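You operate a simulated robot arm through the tools that you are given. There is no shell and no other tool. Be economical: measure what you need, move in short steps, check, and stop when the job is done.

You are at the controls of a simulated robot arm. One attempt, no reset.

JOB
Fold the checked cloth on the board.
Fine: yellow lever over and back, then the red one. Where these are worked on the way, their far stop is far enough and under half their travel is too little: yellow lever.

It is judged by the outcome, as a careful person would: the job done as asked, and still so three seconds after it is handed in. It fails if anything else is knocked over, pushed out of place, dropped, spilled or broken. Flat cloth is picked up by pressing the open fingertips on it (5 to 10 N) and closing them slowly along it; thin cloth reads only 2 to 8 mm in the jaws.

ROBOT AND FRAMES
A 6-joint arm with a two-finger parallel gripper, fixed in place. Base frame: the origin is at the foot of the arm, x ahead of it, y to its left, z up. Lengths are in mm, angles in degrees, forces in N, time in s.
With the tool pointing down near the work surface it reaches from about 180 to 760 mm from the base axis. Its first joint turns from -166.0 to 166.0 degrees. Payload 3.91 kg.
The tool frame sits at the grasp point between the pads (the TCP): z along the fingers, y along the line on which they close. The tips reach 30 mm beyond it. Largest opening 110 mm; finger width 20, thickness 10; the body of the gripper, 48 by 112 mm, starts 55 mm behind the TCP.
Orientation is that of the tool frame in the base frame, as a unit quaternion [w, x, y, z]. With the fingers straight down and closing along the base's y, the tool's x points along the base's -x, its y along +y and its z along -z.

CONTROLS
- The arm moves only by the tool send_rows. Its argument "increments" is a list of rows, each a list of 7 numbers: the opening, from 0 (shut) to 1 (fully open), then the shift along the tool's x, y, z in units of 40 mm (1.0 is 40 mm), then the turn, a rotation vector about the tool's x, y, z in units of 8 degrees (1.0 is 8 degrees). In form: [[jaw, dx, dy, dz, wx, wy, wz], ...]. A call has 1 to 20 rows; each row shifts and turns the commanded pose from where the row before left it, along the tool's axes as they then stand. A call with a number of a shift or a turn outside -1 to 1 is refused whole. Each row takes 0.2 s and may step no farther than 50 mm and 8.6 degrees from the row before; otherwise, or with a gripper value out of range, the whole call is refused. Where a pose cannot be reached the arm comes as near as it can. A force on the tool above 50 N (or 10 N above the force at the start of the call, whichever is more), or a blocked arm, ends the call early, and 0.2 s more pass. Each finger travels about 45 mm/s and halts on what it meets, pressing with about 37 N; the grip force reading is that of the motor and also rises with nothing between the fingers. The clock runs only during rows and for 0.2 s after the last one: add rows that do not move to give the fingers time. The reply holds the time, the measured pose of the TCP, the force on the tool along the base axes, the opening and the grip force, in the units named above and with some noise, with the torque about the TCP (base axes, N m) and any sound that the robot's microphone picked up, and new pictures: "pictures" is both (left out), scene, wrist or none.
- Cameras (640 x 400 px; columns grow to the right, rows downward): "scene" is fixed at [49.4, 650.9, 1536]; the picture's right is [-0.76, -0.65, 0.00], its down [-0.58, 0.68, -0.44] and it looks along [0.28, -0.33, -0.90] (base axes); focal length 299 px, centre (320, 200). "wrist" rides on the gripper at [71, 22, -107] in the tool frame; the picture's right is [-0.29, 0.96, 0.00], its down [-0.76, -0.23, -0.61] and it looks along [-0.58, -0.18, 0.79] (tool axes); focal length 243 px, centre (320, 200). There is no depth. A picture from a camera that has moved, and an enlarged one, comes with that camera's place and axes in the base frame and with its lens.
- slide_trunk(by): slides the trunk up (or, below 0, down) by that many mm; the arm rides with it, the base frame stays. It gives what a move gives, with no picture.
- zoom(camera, box): a new picture of the part [left, top, right, bottom] of that camera's present view, enlarged. The clock stands still meanwhile.
- hand_in(): hands the job in; it is judged then, once.

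Go step by step. Nothing tells you positions but the pictures and the camera data: compare them with the known pose of the tool, close in by small moves and look again before you grip or let go. The budget is 120 turns and 200 pictures, counting those below and the enlarged ones. Unless the task says otherwise, let go and move clear before handing in, and close with one line.

The tools are called as name(argument=value, ...) on one line, values as JSON. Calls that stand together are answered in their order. send_rows: Moves the arm, as the interface text tells. Its arguments: {"type":"object","properties":{"increments":{"type":"array"},"pictures":{"type":"string","enum":["both","scene","wrist","none"]}},"required":["increments"]} The other tools are called the same way: slide_trunk (by) slides the trunk up or down; zoom (camera, box) takes an enlarged picture of a part of a camera's view; hand_in () hands the job in.

At the start:

```text
clock: 0.0
ee_pos: [228.0, 360.7, 1125.9]
tool_rot: [-0.001, 0.001, 1.0, 0.0]
wrist_force: [0.6, 0.1, 0.6]
torque: [-0.03, -0.04, 0.0]
grip_width: 110.0
gripper_force: 0.1
trunk travel left (down, up): [-500.0, 90.0]
```

scene: 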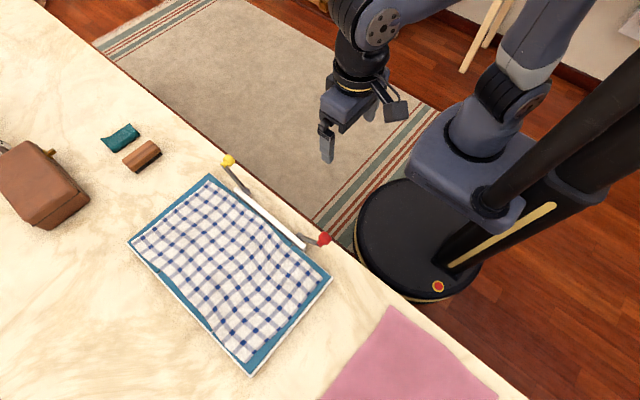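
wrist: 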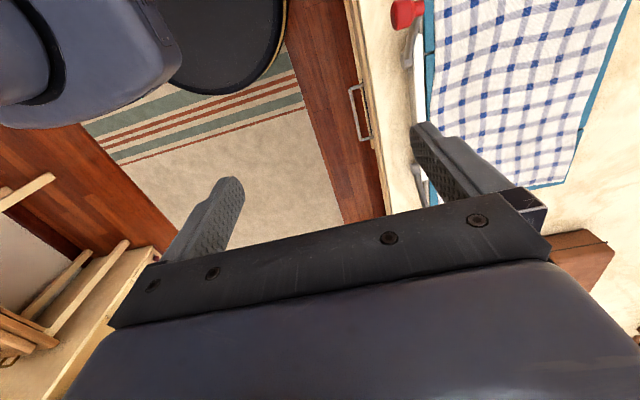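

I see a folding board under the cloth, with a yellow and a red lever on the near edge. I'll enlarge the views to measure them.

zoom(camera="scene", box=[200, 140, 360, 240])

zoom(camera="scene", box=[80, 100, 400, 400])

zoom(camera="wrist", box=[360, 0, 640, 200])

```text
4.00 times, centred on (280, 190) of scene
camera zoom: at [49.4, 650.9, 1536.0], right [-0.76, -0.65, 0.0], down [-0.58, 0.68, -0.44], along [0.28, -0.33, -0.9], focal length 1194 px, centre (480, 240)
```

zoom: 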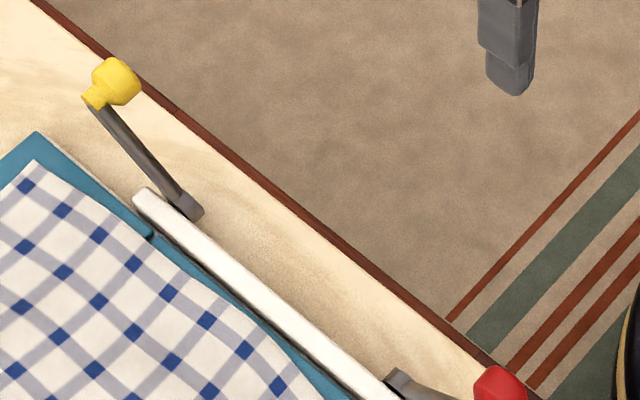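

```text
1.33 times, centred on (240, 250) of scene
camera zoom: at [49.4, 650.9, 1536.0], right [-0.76, -0.65, 0.0], down [-0.58, 0.68, -0.44], along [0.28, -0.33, -0.9], focal length 398 px, centre (427, 133)
```

zoom: 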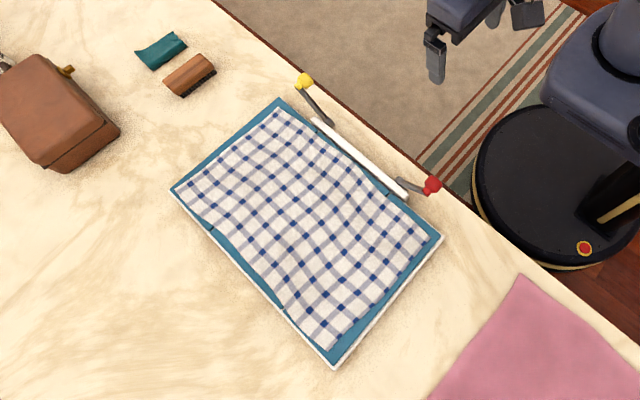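

```text
2.00 times, centred on (500, 100) of wrist
camera zoom: at [158.4, 382.7, 1233.5], right [0.29, 0.96, 0.0], down [0.76, -0.23, 0.61], along [0.58, -0.18, -0.79], focal length 485 px, centre (-40, 400)
```

zoom: 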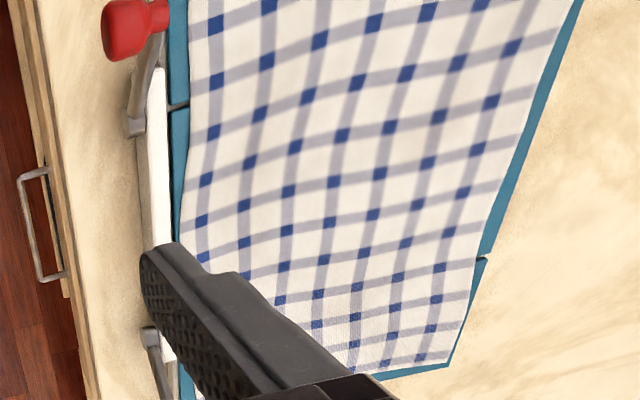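

The levers hinge at about x 445 and 252, y 485, z 807, with knobs at about (510,470,870) yellow and (186,475,870) red. I'll move above the yellow knob and turn the gripper to close along x.

send_rows(increments=[[1, -0.88, 0.2, 0.2, 0, 0, 0], [1, -0.88, 0.2, 0.2, 0, 0, 0], [1, -0.88, 0.2, 0.2, 0, 0, 0], [1, -0.88, 0.2, 0.2, 0, 0, 0], [1, -0.88, 0.2, 0.2, 0, 0, 0], [1, -0.88, 0.2, 0.2, 0, 0, 0], [1, -0.88, 0.2, 0.2, 0, 0, 0], [1, -0.88, 0.2, 0.2, 0, 0, 0]], pictures="none")

send_rows(increments=[[1, 0, 0, 0, 0, 0, -1], [1, 0, 0, 0, 0, 0, -1], [1, 0, 0, 0, 0, 0, -1], [1, 0, 0, 0, 0, 0, -1], [1, 0, 0, 0, 0, 0, -1], [1, 0, 0, 0, 0, 0, -1], [1, 0, 0, 0, 0, 0, -1], [1, 0, 0, 0, 0, 0, -1], [1, 0, 0, 0, 0, 0, -1], [1, 0, 0, 0, 0, 0, -1], [1, 0, 0, 0, 0, 0, -1], [1, 0, 0, 0, 0, 0, -0.25], [1, 0, 0, 0, 0, 0, 0]])

```text
clock: 1.8
ee_pos: [515.1, 424.9, 1060.1]
tool_rot: [-0.001, 0.001, 1.0, 0.0]
wrist_force: [-0.6, 0.3, -0.2]
torque: [-0.01, 0.04, 0.01]
grip_width: 109.8
gripper_force: 0.1
trunk travel left (down, up): [-500.0, 90.0]
```

```text
clock: 4.6
ee_pos: [509.6, 423.6, 1060.9]
tool_rot: [0.0, 0.708, -0.706, 0.001]
wrist_force: [-0.5, 0.2, -0.3]
torque: [0.0, 0.03, -0.03]
grip_width: 110.2
gripper_force: 0.2
trunk travel left (down, up): [-500.0, 90.0]
camera wrist: at [490.0, 353.4, 1169.3], right [-0.96, 0.29, 0.0], down [0.23, 0.76, 0.61], along [0.18, 0.58, -0.79], focal length 243 px, centre (320, 200)
```

scene: 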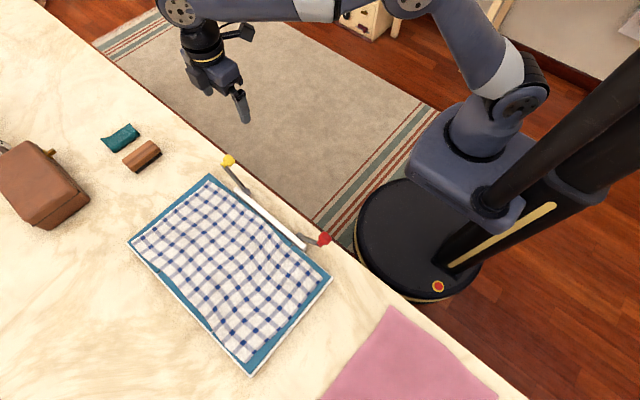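
wrist: 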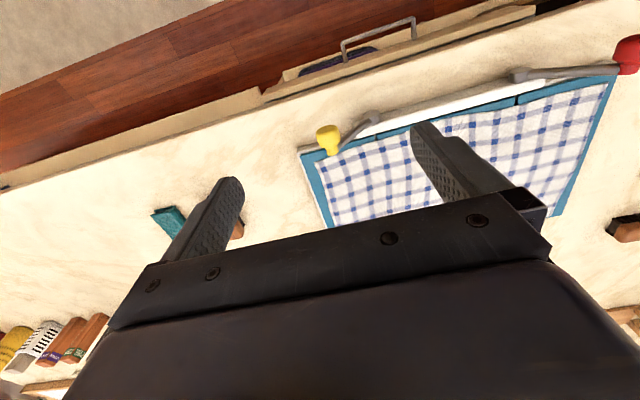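

Yellow knob triangulates to about (518,476,875). I'll close in above it.

send_rows(increments=[[1, -0.4, -0.1, 0.8, 0, 0, 0], [1, -0.4, -0.1, 0.8, 0, 0, 0], [1, -0.35, 0, 0.8, 0, 0, 0], [1, 0, 0, 0, 0, 0, 0]])

zoom(camera="scene", box=[180, 90, 340, 190])

zoom(camera="wrist", box=[220, 60, 460, 210])

```text
clock: 5.6
ee_pos: [515.7, 469.2, 967.3]
tool_rot: [0.0, 0.707, -0.707, 0.0]
wrist_force: [0.1, -1.0, -0.1]
torque: [-0.04, 0.0, 0.02]
grip_width: 110.3
gripper_force: 0.0
trunk travel left (down, up): [-500.0, 90.0]
camera wrist: at [495.6, 399.5, 1074.1], right [-0.96, 0.29, 0.0], down [0.23, 0.76, 0.61], along [0.18, 0.58, -0.79], focal length 243 px, centre (320, 200)
```

scene: 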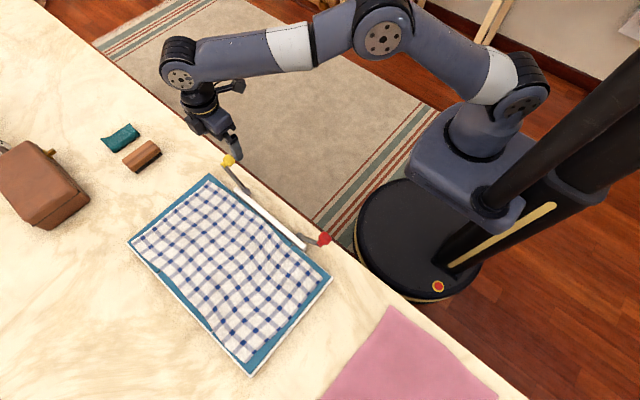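
wrist: 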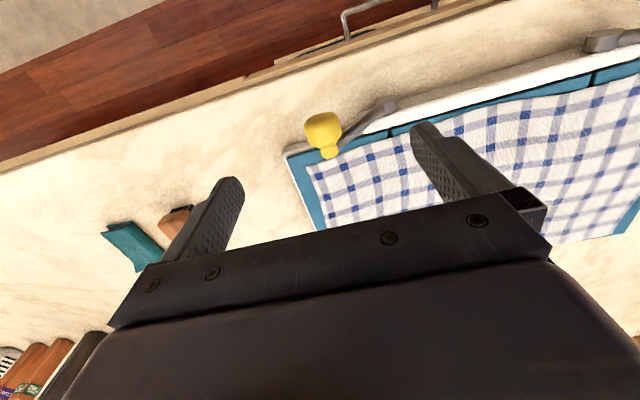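

```text
4.00 times, centred on (260, 140) of scene
camera zoom: at [49.4, 650.9, 1536.0], right [-0.76, -0.65, 0.0], down [-0.58, 0.68, -0.44], along [0.28, -0.33, -0.9], focal length 1194 px, centre (560, 440)
```

zoom: 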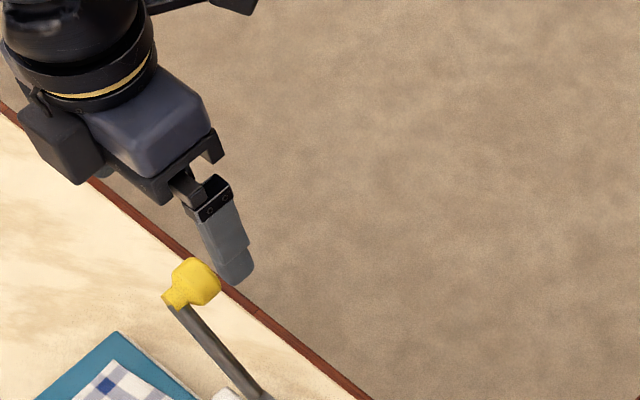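

```text
2.67 times, centred on (340, 135) of wrist
camera zoom: at [495.6, 399.5, 1074.1], right [-0.96, 0.29, 0.0], down [0.23, 0.76, 0.61], along [0.18, 0.58, -0.79], focal length 647 px, centre (267, 373)
```

zoom: 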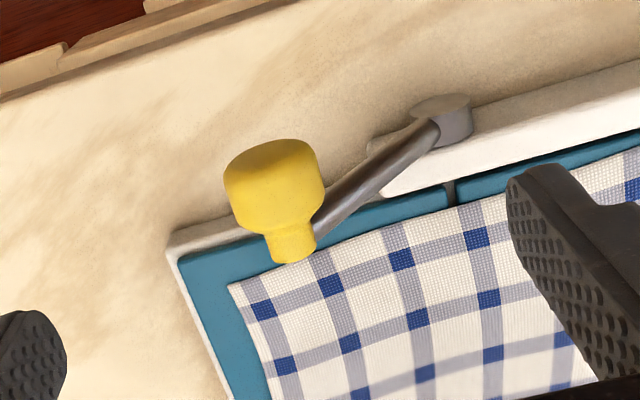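

The knob's grip sits at about (516,474,874) with its axis along y. I'll lower the open fingers either side of it, then narrow them to a cage.

send_rows(increments=[[0.8, 0, 0, 0.8, 0, 0, 0], [0.8, -0.05, 0, 0.8, 0, 0, 0], [0.8, 0, 0, 0.7, 0, 0, 0], [0.6, 0, 0, 0, 0, 0, 0], [0.38, 0, 0, 0, 0, 0, 0], [0.38, 0, 0, 0, 0, 0, 0], [0.38, 0, 0, 0, 0, 0, 0]])

zoom(camera="scene", box=[180, 110, 340, 210])

zoom(camera="wrist", box=[200, 60, 480, 260])

```text
clock: 7.2
ee_pos: [516.1, 471.6, 876.5]
tool_rot: [0.0, -0.707, 0.707, 0.0]
wrist_force: [0.3, 0.1, -0.1]
torque: [0.0, 0.01, 0.01]
grip_width: 41.8
gripper_force: 0.3
trunk travel left (down, up): [-500.0, 90.0]
camera wrist: at [495.6, 400.5, 982.8], right [-0.96, 0.29, 0.0], down [0.23, 0.76, 0.61], along [0.18, 0.58, -0.79], focal length 243 px, centre (320, 200)
```

scene: 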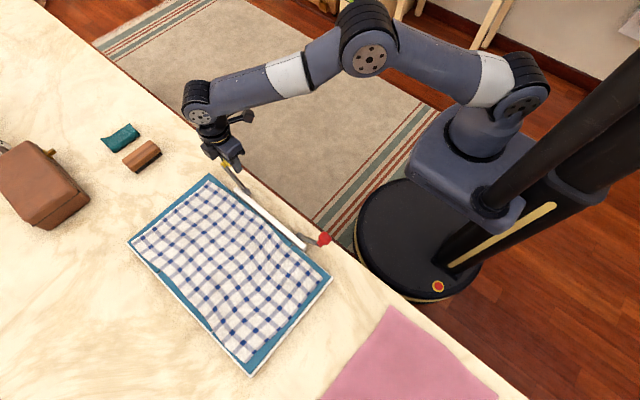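
wrist: 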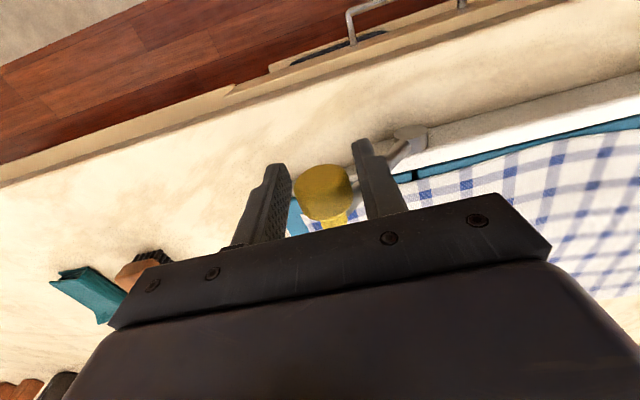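

```text
4.00 times, centred on (260, 160) of scene
camera zoom: at [49.4, 650.9, 1536.0], right [-0.76, -0.65, 0.0], down [-0.58, 0.68, -0.44], along [0.28, -0.33, -0.9], focal length 1194 px, centre (560, 360)
```

zoom: 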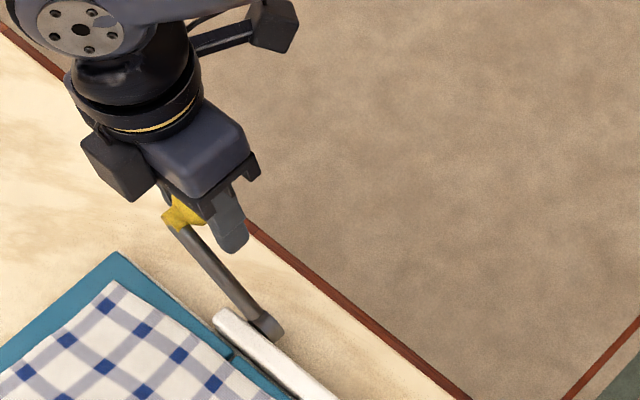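

```text
2.00 times, centred on (340, 160) of wrist
camera zoom: at [495.6, 400.5, 982.8], right [-0.96, 0.29, 0.0], down [0.23, 0.76, 0.61], along [0.18, 0.58, -0.79], focal length 485 px, centre (280, 280)
```

zoom: 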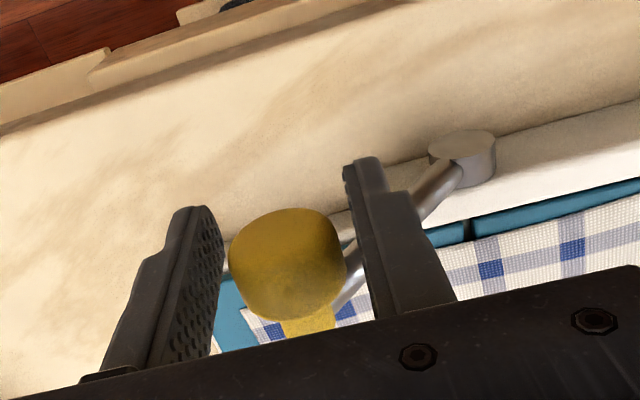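

The knob is caged between the fingers, and the hinge is at about (451,492,804), radius about 95 mm. I'll swing the lever along its arc to near upright and look.

send_rows(increments=[[0.38, 0.06, 0.19, -0.16, 0, 0, 0], [0.38, 0, 0.2075, -0.1375, 0, 0, 0], [0.38, 0, 0.22, -0.1175, 0, 0, 0], [0.38, 0, 0.23, -0.0925, 0, 0, 0], [0.38, 0, 0.2375, -0.07, 0, 0, 0], [0.38, 0, 0.245, -0.0425, 0, 0, 0], [0.38, 0, 0.2475, -0.0175, 0, 0, 0]])

zoom(camera="scene", box=[100, 120, 340, 320])

```text
clock: 8.8
ee_pos: [453.5, 470.7, 898.0]
tool_rot: [-0.001, -0.707, 0.707, 0.0]
wrist_force: [0.9, -0.6, -0.1]
torque: [-0.03, 0.02, 0.0]
grip_width: 42.0
gripper_force: 0.1
trunk travel left (down, up): [-500.0, 90.0]
camera wrist: at [433.0, 400.2, 1005.7], right [-0.96, 0.29, 0.0], down [0.23, 0.76, 0.61], along [0.17, 0.58, -0.8], focal length 243 px, centre (320, 200)
```

scene: 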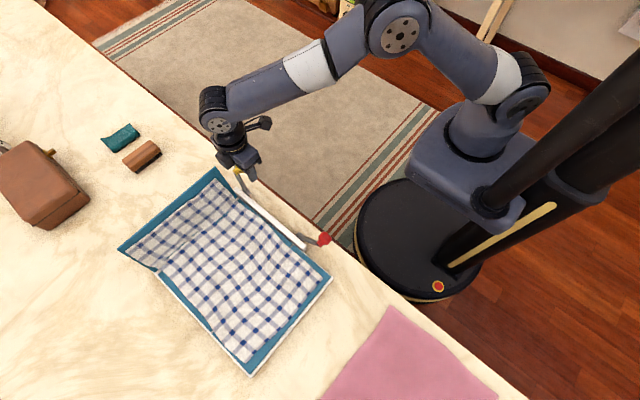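
wrist: 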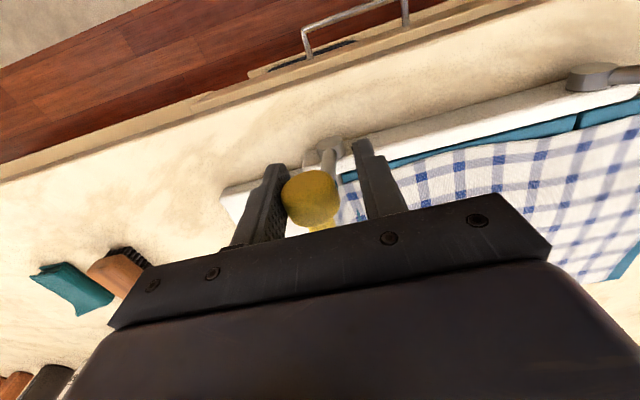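

```text
2.00 times, centred on (220, 220) of scene
camera zoom: at [49.4, 650.9, 1536.0], right [-0.76, -0.65, 0.0], down [-0.58, 0.68, -0.44], along [0.28, -0.33, -0.9], focal length 597 px, centre (520, 160)
```

zoom: 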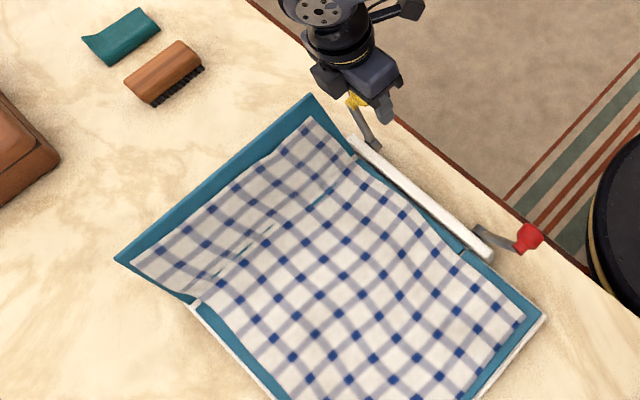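

The flap is rising with the lever. I continue along the arc, easing slightly away from the board.

send_rows(increments=[[0.38, 0.05, 0.25, 0.01, 0, 0, 0], [0.38, 0.05, 0.245, 0.0325, 0, 0, 0], [0.38, 0, 0.2425, 0.0625, 0, 0, 0], [0.38, 0, 0.2325, 0.085, 0, 0, 0], [0.38, 0, 0.225, 0.1075, 0, 0, 0]])

zoom(camera="scene", box=[100, 120, 340, 320])

```text
clock: 10.0
ee_pos: [409.2, 466.0, 886.8]
tool_rot: [-0.001, 0.707, -0.707, -0.001]
wrist_force: [-1.6, 0.5, -0.3]
torque: [-0.01, -0.02, 0.0]
grip_width: 42.7
gripper_force: 1.5
trunk travel left (down, up): [-500.0, 90.0]
camera wrist: at [387.6, 395.3, 994.4], right [-0.96, 0.29, 0.0], down [0.23, 0.76, 0.61], along [0.18, 0.58, -0.79], focal length 243 px, centre (320, 200)
```

scene: 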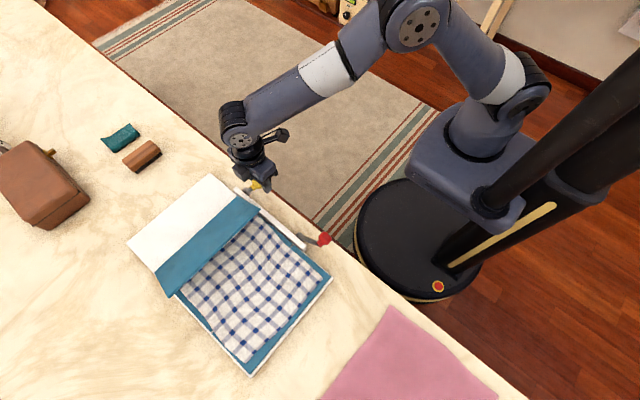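
wrist: 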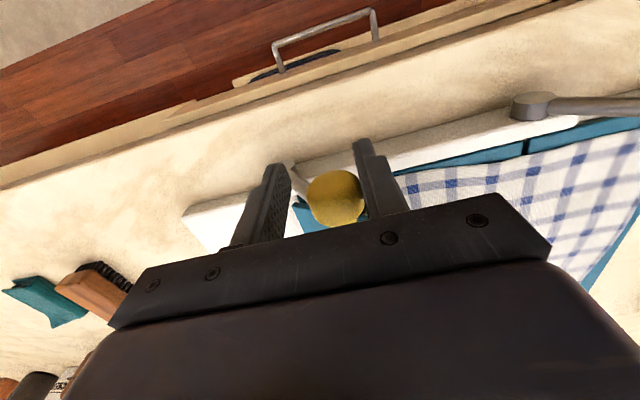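

```text
2.00 times, centred on (220, 220) of scene
camera zoom: at [49.4, 650.9, 1536.0], right [-0.76, -0.65, 0.0], down [-0.58, 0.68, -0.44], along [0.28, -0.33, -0.9], focal length 597 px, centre (520, 160)
```

zoom: 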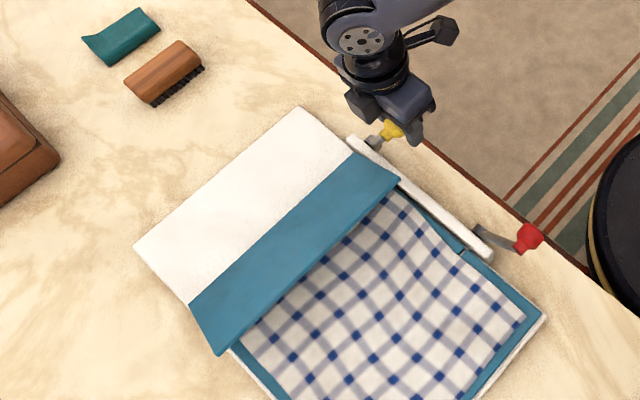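

The flap has tipped past upright with the cloth under it. I continue gently toward the far stop.

send_rows(increments=[[0.38, 0, 0.21, 0.1325, 0, 0, 0], [0.38, 0, 0.195, 0.1525, 0, 0, 0], [0.38, 0, 0.18, 0.1725, 0, 0, 0], [0.38, 0, 0, 0, 0, 0, 0]])

zoom(camera="scene", box=[100, 120, 340, 320])

```text
clock: 11.0
ee_pos: [383.4, 463.5, 868.6]
tool_rot: [0.0, 0.707, -0.707, 0.0]
wrist_force: [0.6, 1.2, -0.6]
torque: [0.0, -0.03, -0.05]
grip_width: 41.9
gripper_force: 0.0
trunk travel left (down, up): [-500.0, 90.0]
camera wrist: at [363.8, 394.3, 976.5], right [-0.96, 0.29, 0.0], down [0.23, 0.76, 0.61], along [0.18, 0.58, -0.79], focal length 243 px, centre (320, 200)
```

scene: 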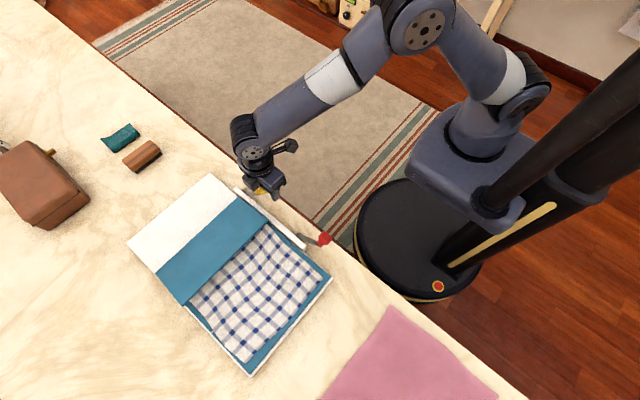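
wrist: 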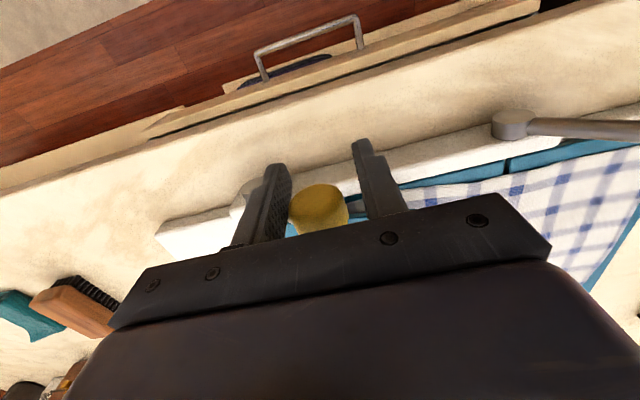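

```text
2.00 times, centred on (220, 220) of scene
camera zoom: at [49.4, 650.9, 1536.0], right [-0.76, -0.65, 0.0], down [-0.58, 0.68, -0.44], along [0.28, -0.33, -0.9], focal length 597 px, centre (520, 160)
```

zoom: 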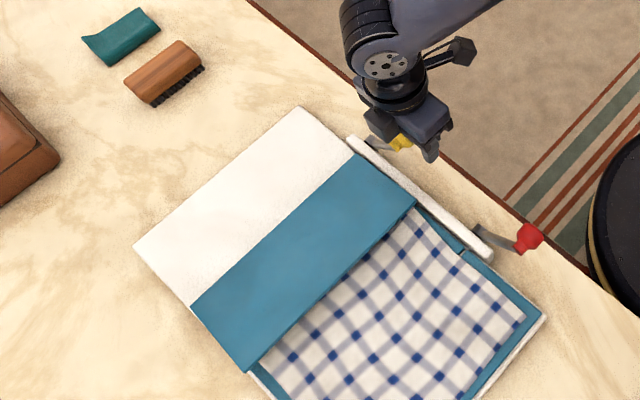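

The flap is nearly down. I push a little further to confirm the far stop.

send_rows(increments=[[0.38, 0, 0.16, 0.19, 0, 0, 0], [0.38, 0, 0.1375, 0.2075, 0, 0, 0], [0.38, 0, 0, 0, 0, 0, 0]])

zoom(camera="scene", box=[100, 120, 340, 320])

```text
clock: 11.8
ee_pos: [374.4, 465.7, 853.7]
tool_rot: [0.002, -0.707, 0.708, 0.001]
wrist_force: [27.6, -7.4, 12.3]
torque: [0.3, 0.3, -0.44]
grip_width: 55.2
gripper_force: 13.9
trunk travel left (down, up): [-500.0, 90.0]
camera wrist: at [353.4, 394.7, 961.2], right [-0.96, 0.29, 0.0], down [0.23, 0.76, 0.61], along [0.18, 0.58, -0.79], focal length 243 px, centre (320, 200)
```

scene: 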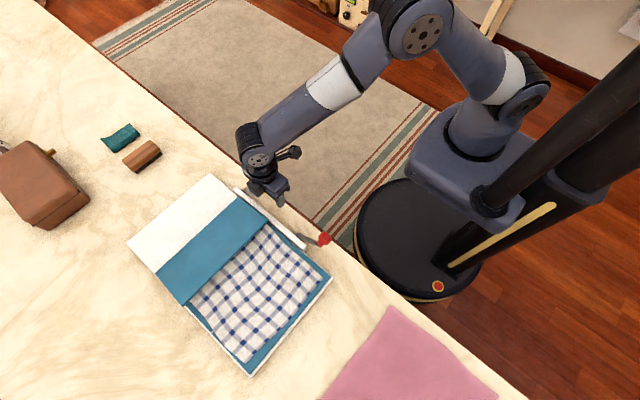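
wrist: 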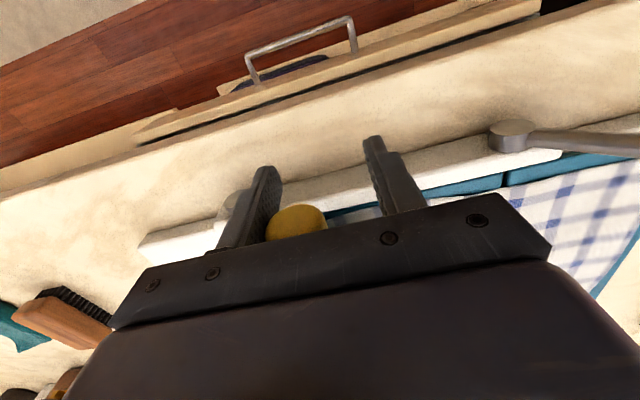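

```text
2.00 times, centred on (220, 220) of scene
camera zoom: at [49.4, 650.9, 1536.0], right [-0.76, -0.65, 0.0], down [-0.58, 0.68, -0.44], along [0.28, -0.33, -0.9], focal length 597 px, centre (520, 160)
```

zoom: 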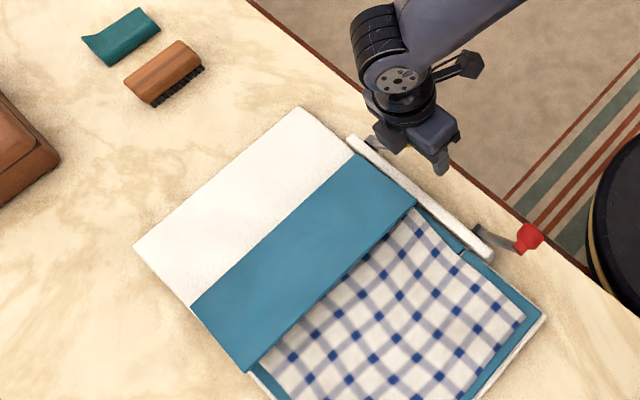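

The far stop is reached (28 N, flap flat). Now I bring the lever back slowly.

send_rows(increments=[[0.38, 0, -0.1375, -0.2075, 0, 0, 0], [0.38, 0, -0.16, -0.19, 0, 0, 0], [0.38, 0, -0.09, -0.086, 0, 0, 0], [0.38, 0, -0.09, -0.086, 0, 0, 0], [0.38, 0, -0.0975, -0.076, 0, 0, 0], [0.38, 0, -0.0975, -0.076, 0, 0, 0], [0.38, 0, -0.105, -0.066, 0, 0, 0], [0.38, 0, -0.105, -0.066, 0, 0, 0], [0.38, 0, -0.1125, -0.054, 0, 0, 0], [0.38, 0, -0.1125, -0.054, 0, 0, 0], [0.38, 0, -0.116, -0.0425, 0, 0, 0], [0.38, 0, -0.116, -0.0425, 0, 0, 0], [0.38, 0, -0.121, -0.031, 0, 0, 0], [0.38, 0, -0.121, -0.031, 0, 0, 0], [0.38, 0, -0.1225, -0.016, 0, 0, 0], [0.38, 0, -0.1225, -0.016, 0, 0, 0]], pictures="scene")

zoom(camera="scene", box=[100, 120, 340, 320])

```text
clock: 15.2
ee_pos: [446.4, 466.4, 898.0]
tool_rot: [0.0, -0.707, 0.707, 0.0]
wrist_force: [-0.4, -0.1, 0.1]
torque: [0.02, 0.01, 0.01]
grip_width: 41.9
gripper_force: 0.2
trunk travel left (down, up): [-500.0, 90.0]
```

scene: 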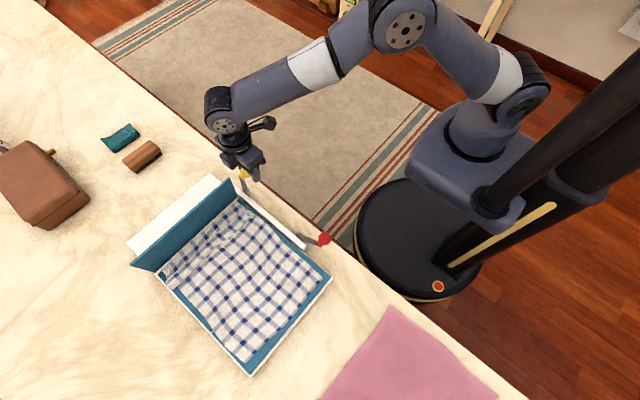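

```text
2.00 times, centred on (220, 220) of scene
camera zoom: at [49.4, 650.9, 1536.0], right [-0.76, -0.65, 0.0], down [-0.58, 0.68, -0.44], along [0.28, -0.33, -0.9], focal length 597 px, centre (520, 160)
```

zoom: 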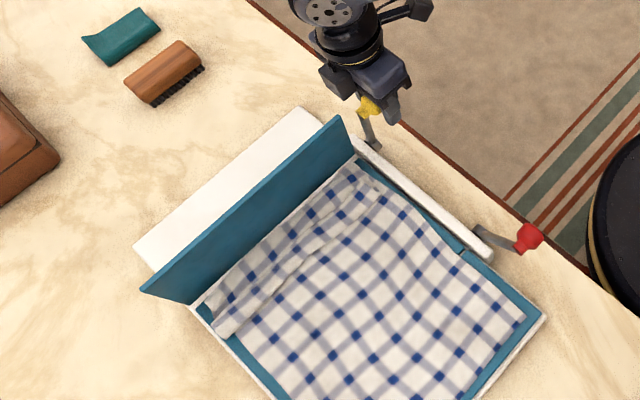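

The flap is upright on its way back and the cloth's far third stays folded over. I continue to the start stop.

send_rows(increments=[[0.38, 0, -0.125, -0.005, 0, 0, 0], [0.38, 0, -0.125, -0.005, 0, 0, 0], [0.38, 0, -0.124, 0.009, 0, 0, 0], [0.38, 0, -0.124, 0.009, 0, 0, 0], [0.38, 0, -0.1225, 0.021, 0, 0, 0], [0.38, 0, -0.1225, 0.021, 0, 0, 0], [0.38, 0, -0.119, 0.035, 0, 0, 0], [0.38, 0, -0.119, 0.035, 0, 0, 0], [0.38, 0, -0.115, 0.046, 0, 0, 0], [0.38, 0, -0.115, 0.046, 0, 0, 0], [0.38, 0, -0.11, 0.059, 0, 0, 0], [0.38, 0, -0.11, 0.059, 0, 0, 0], [0.38, 0, -0.2075, 0.1375, 0, 0, 0], [0.38, 0, -0.19, 0.16, 0, 0, 0], [0.38, 0, 0, 0, 0, 0, 0]])

zoom(camera="scene", box=[100, 120, 340, 320])

```text
clock: 18.4
ee_pos: [517.0, 465.3, 874.5]
tool_rot: [0.0, -0.707, 0.708, 0.0]
wrist_force: [0.1, 0.6, -0.2]
torque: [-0.01, 0.0, -0.01]
grip_width: 42.1
gripper_force: 0.1
trunk travel left (down, up): [-500.0, 90.0]
camera wrist: at [497.6, 395.1, 981.6], right [-0.96, 0.29, 0.0], down [0.23, 0.76, 0.61], along [0.18, 0.58, -0.79], focal length 243 px, centre (320, 200)
```

scene: 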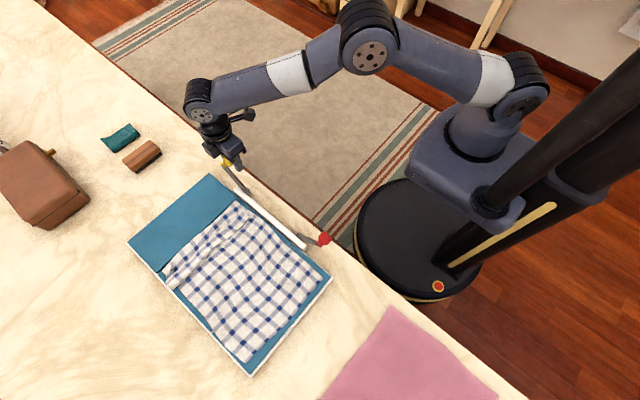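
wrist: 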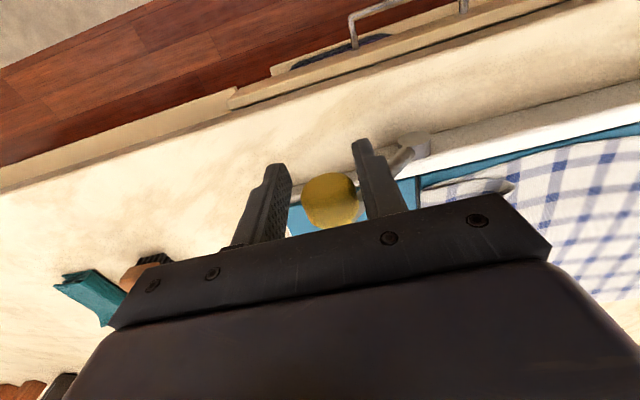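

```text
2.00 times, centred on (220, 220) of scene
camera zoom: at [49.4, 650.9, 1536.0], right [-0.76, -0.65, 0.0], down [-0.58, 0.68, -0.44], along [0.28, -0.33, -0.9], focal length 597 px, centre (520, 160)
```

zoom: 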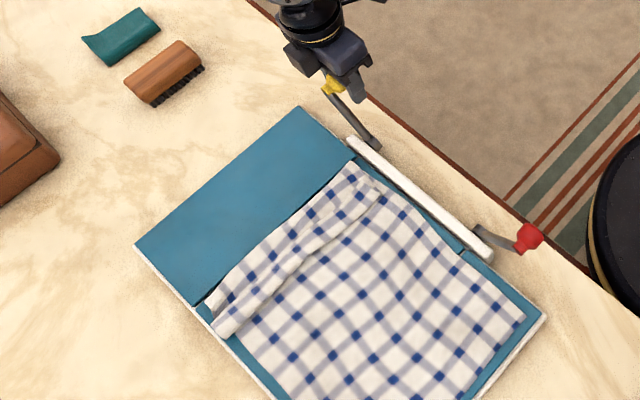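

The far third is folded and the flap is back down. I nudge the lever against its start stop, then open, lift and move over to the red knob.

send_rows(increments=[[0.38, 0, -0.1, 0.1, 0, 0, 0], [0.38, 0, -0.05, 0.05, 0, 0, 0], [0.38, 0, 0, 0, 0, 0, 0]], pictures="none")

send_rows(increments=[[0.38, 0, 0.15, -0.15, 0, 0, 0], [0.7, 0, 0, 0, 0, 0, 0], [0.8, 0, 0, 0, 0, 0, 0], [0.8, 0, 0, -0.8, 0, 0, 0], [0.8, 0, 0, -0.8, 0, 0, 0], [0.8, 0, 0, -0.8, 0, 0, 0], [0.8, 0, 0.92, 0, 0, 0, 0], [0.8, 0, 0.92, 0, 0, 0, 0], [0.8, 0, 0.92, 0, 0, 0, 0], [0.8, 0, 0.92, 0, 0, 0, 0], [0.8, 0, 0.92, 0, 0, 0, 0], [0.8, 0, 0.92, 0, 0, 0, 0], [0.8, 0, 0.92, 0, 0, 0, 0], [0.8, 0, 0.92, 0, 0, 0, 0], [0.8, 0, 0.92, 0, 0, 0, 0], [0.8, 0, 0, 0, 0, 0, 0]])

zoom(camera="scene", box=[250, 170, 410, 270])

zoom(camera="wrist", box=[200, 60, 480, 235])

zoom(camera="scene", box=[100, 140, 340, 380])

```text
clock: 19.2
ee_pos: [523.0, 465.6, 868.0]
tool_rot: [0.0, 0.708, -0.706, 0.001]
wrist_force: [-8.7, 1.3, 1.7]
torque: [-0.02, -0.02, 0.08]
grip_width: 46.3
gripper_force: 3.9
trunk travel left (down, up): [-500.0, 90.0]
```

```text
clock: 22.6
ee_pos: [185.0, 469.2, 967.9]
tool_rot: [0.0, -0.706, 0.708, 0.0]
wrist_force: [0.1, 0.0, -0.3]
torque: [-0.04, 0.01, 0.02]
grip_width: 87.9
gripper_force: 0.1
trunk travel left (down, up): [-500.0, 90.0]
camera wrist: at [164.5, 397.3, 1075.7], right [-0.96, 0.29, 0.0], down [0.23, 0.76, 0.61], along [0.18, 0.58, -0.79], focal length 243 px, centre (320, 200)
```

scene: 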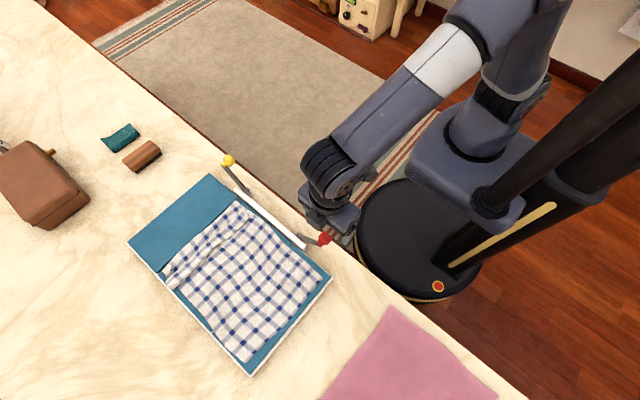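
wrist: 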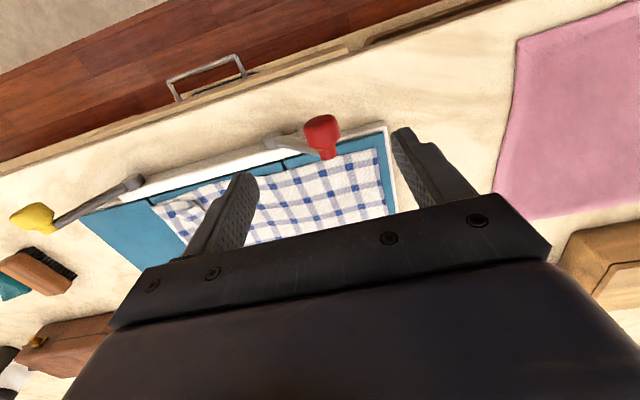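

```text
4.00 times, centred on (330, 220) of scene
camera zoom: at [49.4, 650.9, 1536.0], right [-0.76, -0.65, 0.0], down [-0.58, 0.68, -0.44], along [0.28, -0.33, -0.9], focal length 1194 px, centre (280, 120)
```

zoom: 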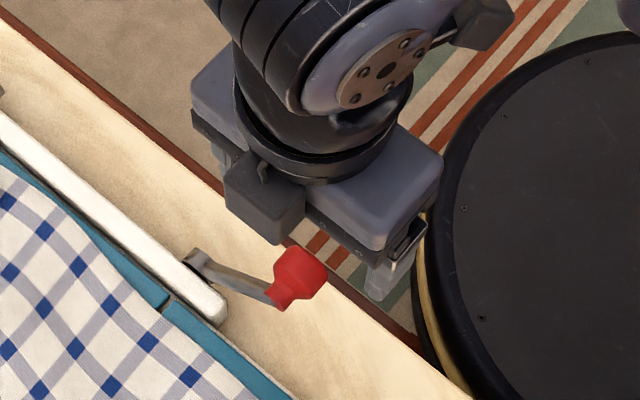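

```text
2.29 times, centred on (340, 148) of wrist
camera zoom: at [164.5, 397.3, 1075.7], right [-0.96, 0.29, 0.0], down [0.23, 0.76, 0.61], along [0.18, 0.58, -0.79], focal length 555 px, centre (274, 320)
```

zoom: 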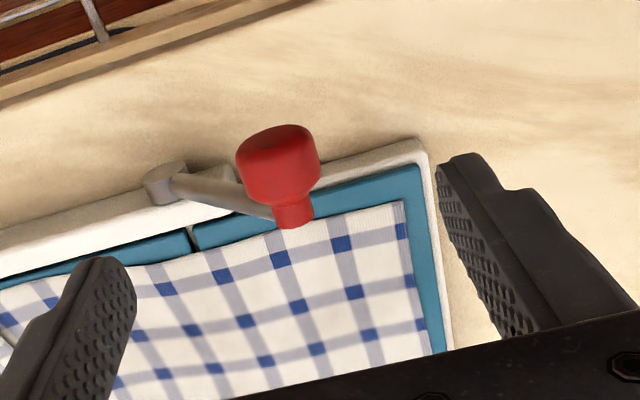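

```text
1.67 times, centred on (220, 260) of scene
camera zoom: at [49.4, 650.9, 1536.0], right [-0.76, -0.65, 0.0], down [-0.58, 0.68, -0.44], along [0.28, -0.33, -0.9], focal length 498 px, centre (487, 100)
```

zoom: 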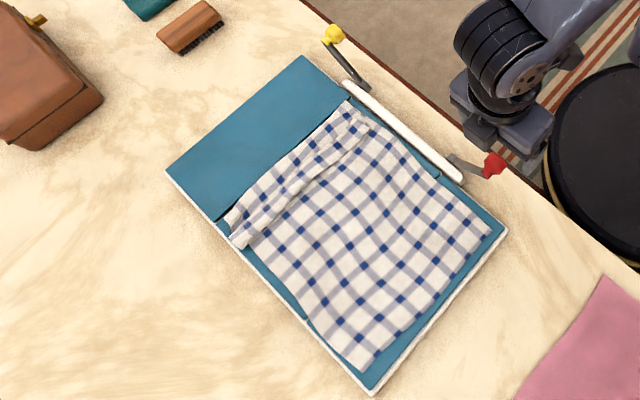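

Before working the red lever I check how the first fold lies.

zoom(camera="scene", box=[155, 190, 275, 290])

zoom(camera="wrist", box=[60, 120, 420, 280])

```text
4.00 times, centred on (215, 240) of scene
camera zoom: at [49.4, 650.9, 1536.0], right [-0.76, -0.65, 0.0], down [-0.58, 0.68, -0.44], along [0.28, -0.33, -0.9], focal length 1194 px, centre (740, 40)
```

zoom: 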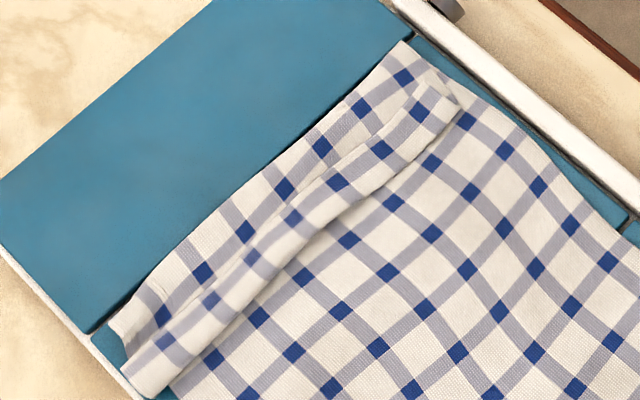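

```text
1.78 times, centred on (240, 200) of wrist
camera zoom: at [164.5, 397.3, 1075.7], right [-0.96, 0.29, 0.0], down [0.23, 0.76, 0.61], along [0.18, 0.58, -0.79], focal length 431 px, centre (462, 200)
```

zoom: 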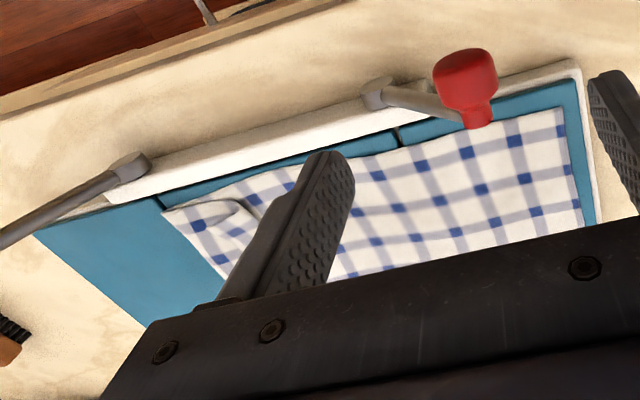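

The far third lies folded, a bit bunched, on the middle. I lower onto the red knob at about (186,471,872) and cage it.

send_rows(increments=[[0.8, 0, 0, 0.8, 0, 0, 0], [0.8, 0.03, 0, 0.8, 0, 0, 0], [0.8, 0.03, 0, 0.73, 0, 0, 0], [0.6, 0, 0, 0, 0, 0, 0], [0.38, 0, 0, 0, 0, 0, 0], [0.38, 0, 0, 0, 0, 0, 0], [0.38, 0, 0, 0, 0, 0, 0]], pictures="wrist")

```text
clock: 24.2
ee_pos: [186.4, 462.6, 875.4]
tool_rot: [0.0, -0.707, 0.707, 0.0]
wrist_force: [0.6, -0.2, 0.2]
torque: [-0.01, 0.01, -0.02]
grip_width: 41.6
gripper_force: 0.0
trunk travel left (down, up): [-500.0, 90.0]
camera wrist: at [165.9, 393.5, 983.8], right [-0.96, 0.29, 0.0], down [0.23, 0.76, 0.61], along [0.18, 0.58, -0.79], focal length 243 px, centre (320, 200)
```

wrist: 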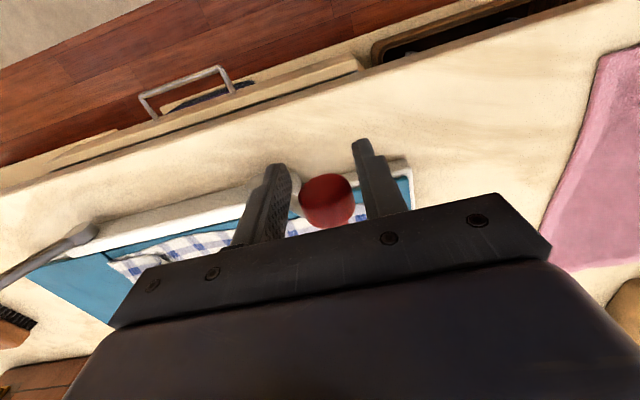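

The red knob is caged. I swing it over in one steady motion to the far stop.

send_rows(increments=[[0.38, -0.05, -0.2575, -0.2075, 0, 0, 0], [0.38, 0, -0.285, -0.17, 0, 0, 0], [0.38, 0, -0.305, -0.13, 0, 0, 0], [0.38, 0, -0.32, -0.0875, 0, 0, 0], [0.38, 0, -0.3275, -0.04, 0, 0, 0], [0.38, 0, -0.3325, 0.0075, 0, 0, 0], [0.38, 0, -0.3275, 0.05, 0, 0, 0], [0.38, 0, -0.315, 0.0975, 0, 0, 0], [0.38, 0, -0.3025, 0.14, 0, 0, 0], [0.38, 0, -0.2775, 0.18, 0, 0, 0], [0.38, 0, -0.25, 0.2175, 0, 0, 0], [0.38, 0, -0.1125, 0.1225, 0, 0, 0], [0.38, 0, -0.1525, 0.195, 0, 0, 0], [0.38, 0, 0, 0, 0, 0, 0]], pictures="both")

zoom(camera="scene", box=[100, 140, 340, 380])

```text
clock: 27.2
ee_pos: [325.8, 465.7, 862.0]
tool_rot: [-0.001, -0.707, 0.707, 0.0]
wrist_force: [-28.9, 3.3, 11.3]
torque: [-0.11, -0.17, 0.2]
grip_width: 56.1
gripper_force: 14.5
trunk travel left (down, up): [-500.0, 90.0]
camera wrist: at [305.7, 395.6, 969.2], right [-0.96, 0.29, 0.0], down [0.23, 0.76, 0.61], along [0.18, 0.58, -0.79], focal length 243 px, centre (320, 200)
```

scene: 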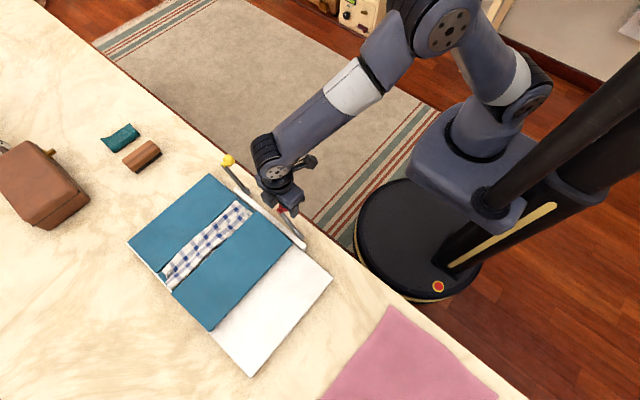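
wrist: 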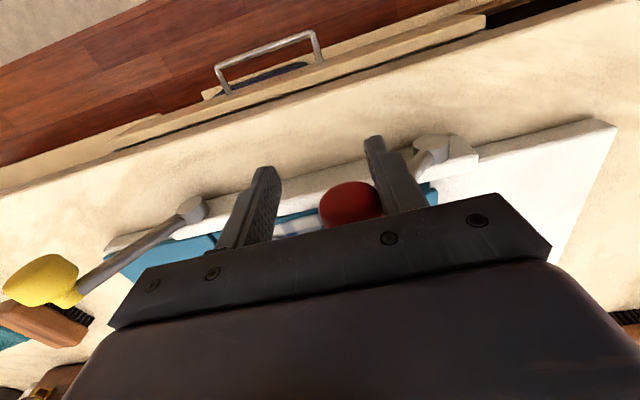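

```text
1.67 times, centred on (220, 260) of scene
camera zoom: at [49.4, 650.9, 1536.0], right [-0.76, -0.65, 0.0], down [-0.58, 0.68, -0.44], along [0.28, -0.33, -0.9], focal length 498 px, centre (487, 100)
```

zoom: 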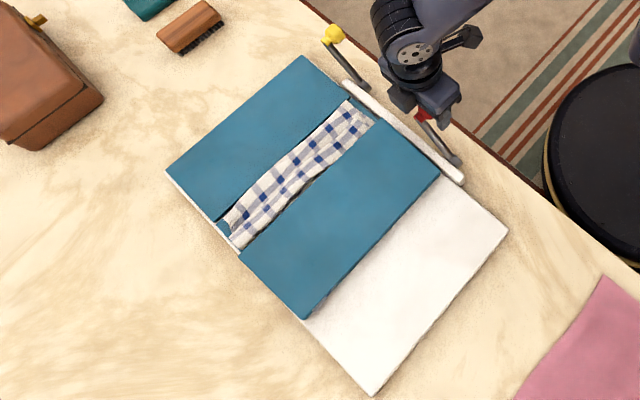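

Far stop reached and the flap lies flat on the folded cloth. Now I bring the red lever back slowly.

send_rows(increments=[[0.38, 0, 0.1525, -0.195, 0, 0, 0], [0.38, 0, 0.1125, -0.1225, 0, 0, 0], [0.38, 0, 0.125, -0.109, 0, 0, 0], [0.38, 0, 0.125, -0.109, 0, 0, 0], [0.38, 0, 0.139, -0.09, 0, 0, 0], [0.38, 0, 0.139, -0.09, 0, 0, 0], [0.38, 0, 0.151, -0.07, 0, 0, 0], [0.38, 0, 0.151, -0.07, 0, 0, 0], [0.38, 0, 0.1575, -0.049, 0, 0, 0], [0.38, 0, 0.1575, -0.049, 0, 0, 0], [0.38, 0, 0.164, -0.025, 0, 0, 0], [0.38, 0, 0.164, -0.025, 0, 0, 0]], pictures="none")

zoom(camera="scene", box=[100, 140, 340, 380])

```text
clock: 29.8
ee_pos: [258.9, 466.7, 903.0]
tool_rot: [0.0, 0.707, -0.707, 0.0]
wrist_force: [-0.2, 0.1, -0.3]
torque: [0.0, 0.0, -0.01]
grip_width: 42.0
gripper_force: 0.1
trunk travel left (down, up): [-500.0, 90.0]
```

```text
1.67 times, centred on (220, 260) of scene
camera zoom: at [49.4, 650.9, 1536.0], right [-0.76, -0.65, 0.0], down [-0.58, 0.68, -0.44], along [0.28, -0.33, -0.9], focal length 498 px, centre (487, 100)
```

zoom: 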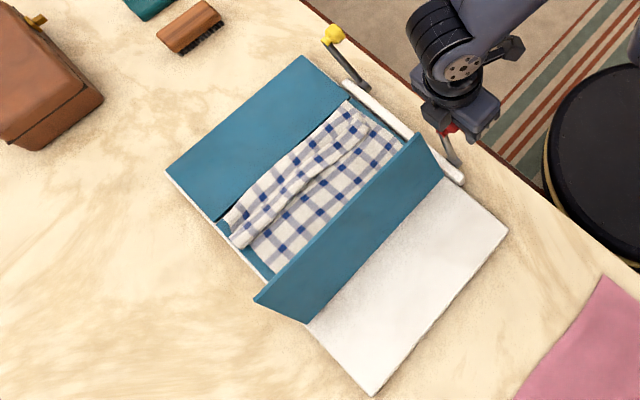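

The flap is on its way back with the cloth's near third off it. I continue to the start stop.

send_rows(increments=[[0.38, 0, 0.166, -0.004, 0, 0, 0], [0.38, 0, 0.166, -0.004, 0, 0, 0], [0.38, 0, 0.164, 0.02, 0, 0, 0], [0.38, 0, 0.164, 0.02, 0, 0, 0], [0.38, 0, 0.16, 0.044, 0, 0, 0], [0.38, 0, 0.16, 0.044, 0, 0, 0], [0.38, 0, 0.1525, 0.065, 0, 0, 0], [0.38, 0, 0.1525, 0.065, 0, 0, 0], [0.38, 0, 0.1425, 0.085, 0, 0, 0], [0.38, 0, 0.1425, 0.085, 0, 0, 0], [0.38, 0, 0.129, 0.104, 0, 0, 0], [0.38, 0, 0.129, 0.104, 0, 0, 0], [0.38, 0, 0.15, 0.15, 0, 0, 0], [0.38, 0, 0, 0, 0, 0, 0]], pictures="wrist")

zoom(camera="scene", box=[100, 140, 340, 380])

```text
clock: 32.8
ee_pos: [181.2, 465.2, 871.3]
tool_rot: [0.0, -0.707, 0.707, 0.0]
wrist_force: [-0.7, -1.0, -0.1]
torque: [-0.01, -0.01, 0.0]
grip_width: 41.7
gripper_force: 0.0
trunk travel left (down, up): [-500.0, 90.0]
camera wrist: at [160.0, 394.6, 979.0], right [-0.96, 0.29, 0.0], down [0.23, 0.76, 0.61], along [0.18, 0.58, -0.79], focal length 243 px, centre (320, 200)
```

wrist: 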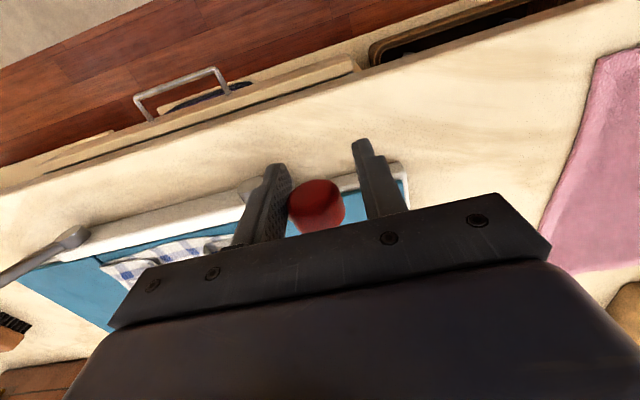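

```text
1.67 times, centred on (220, 260) of scene
camera zoom: at [49.4, 650.9, 1536.0], right [-0.76, -0.65, 0.0], down [-0.58, 0.68, -0.44], along [0.28, -0.33, -0.9], focal length 498 px, centre (487, 100)
```

zoom: 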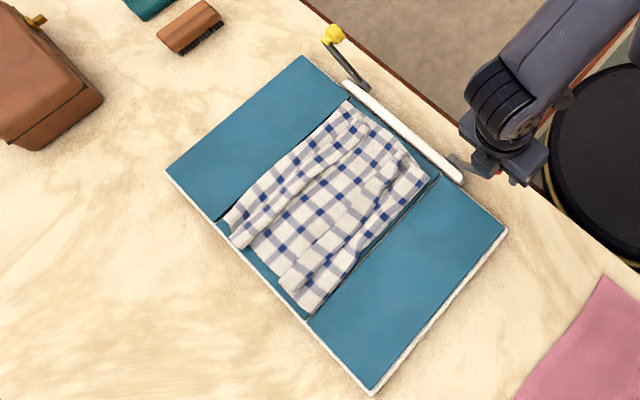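

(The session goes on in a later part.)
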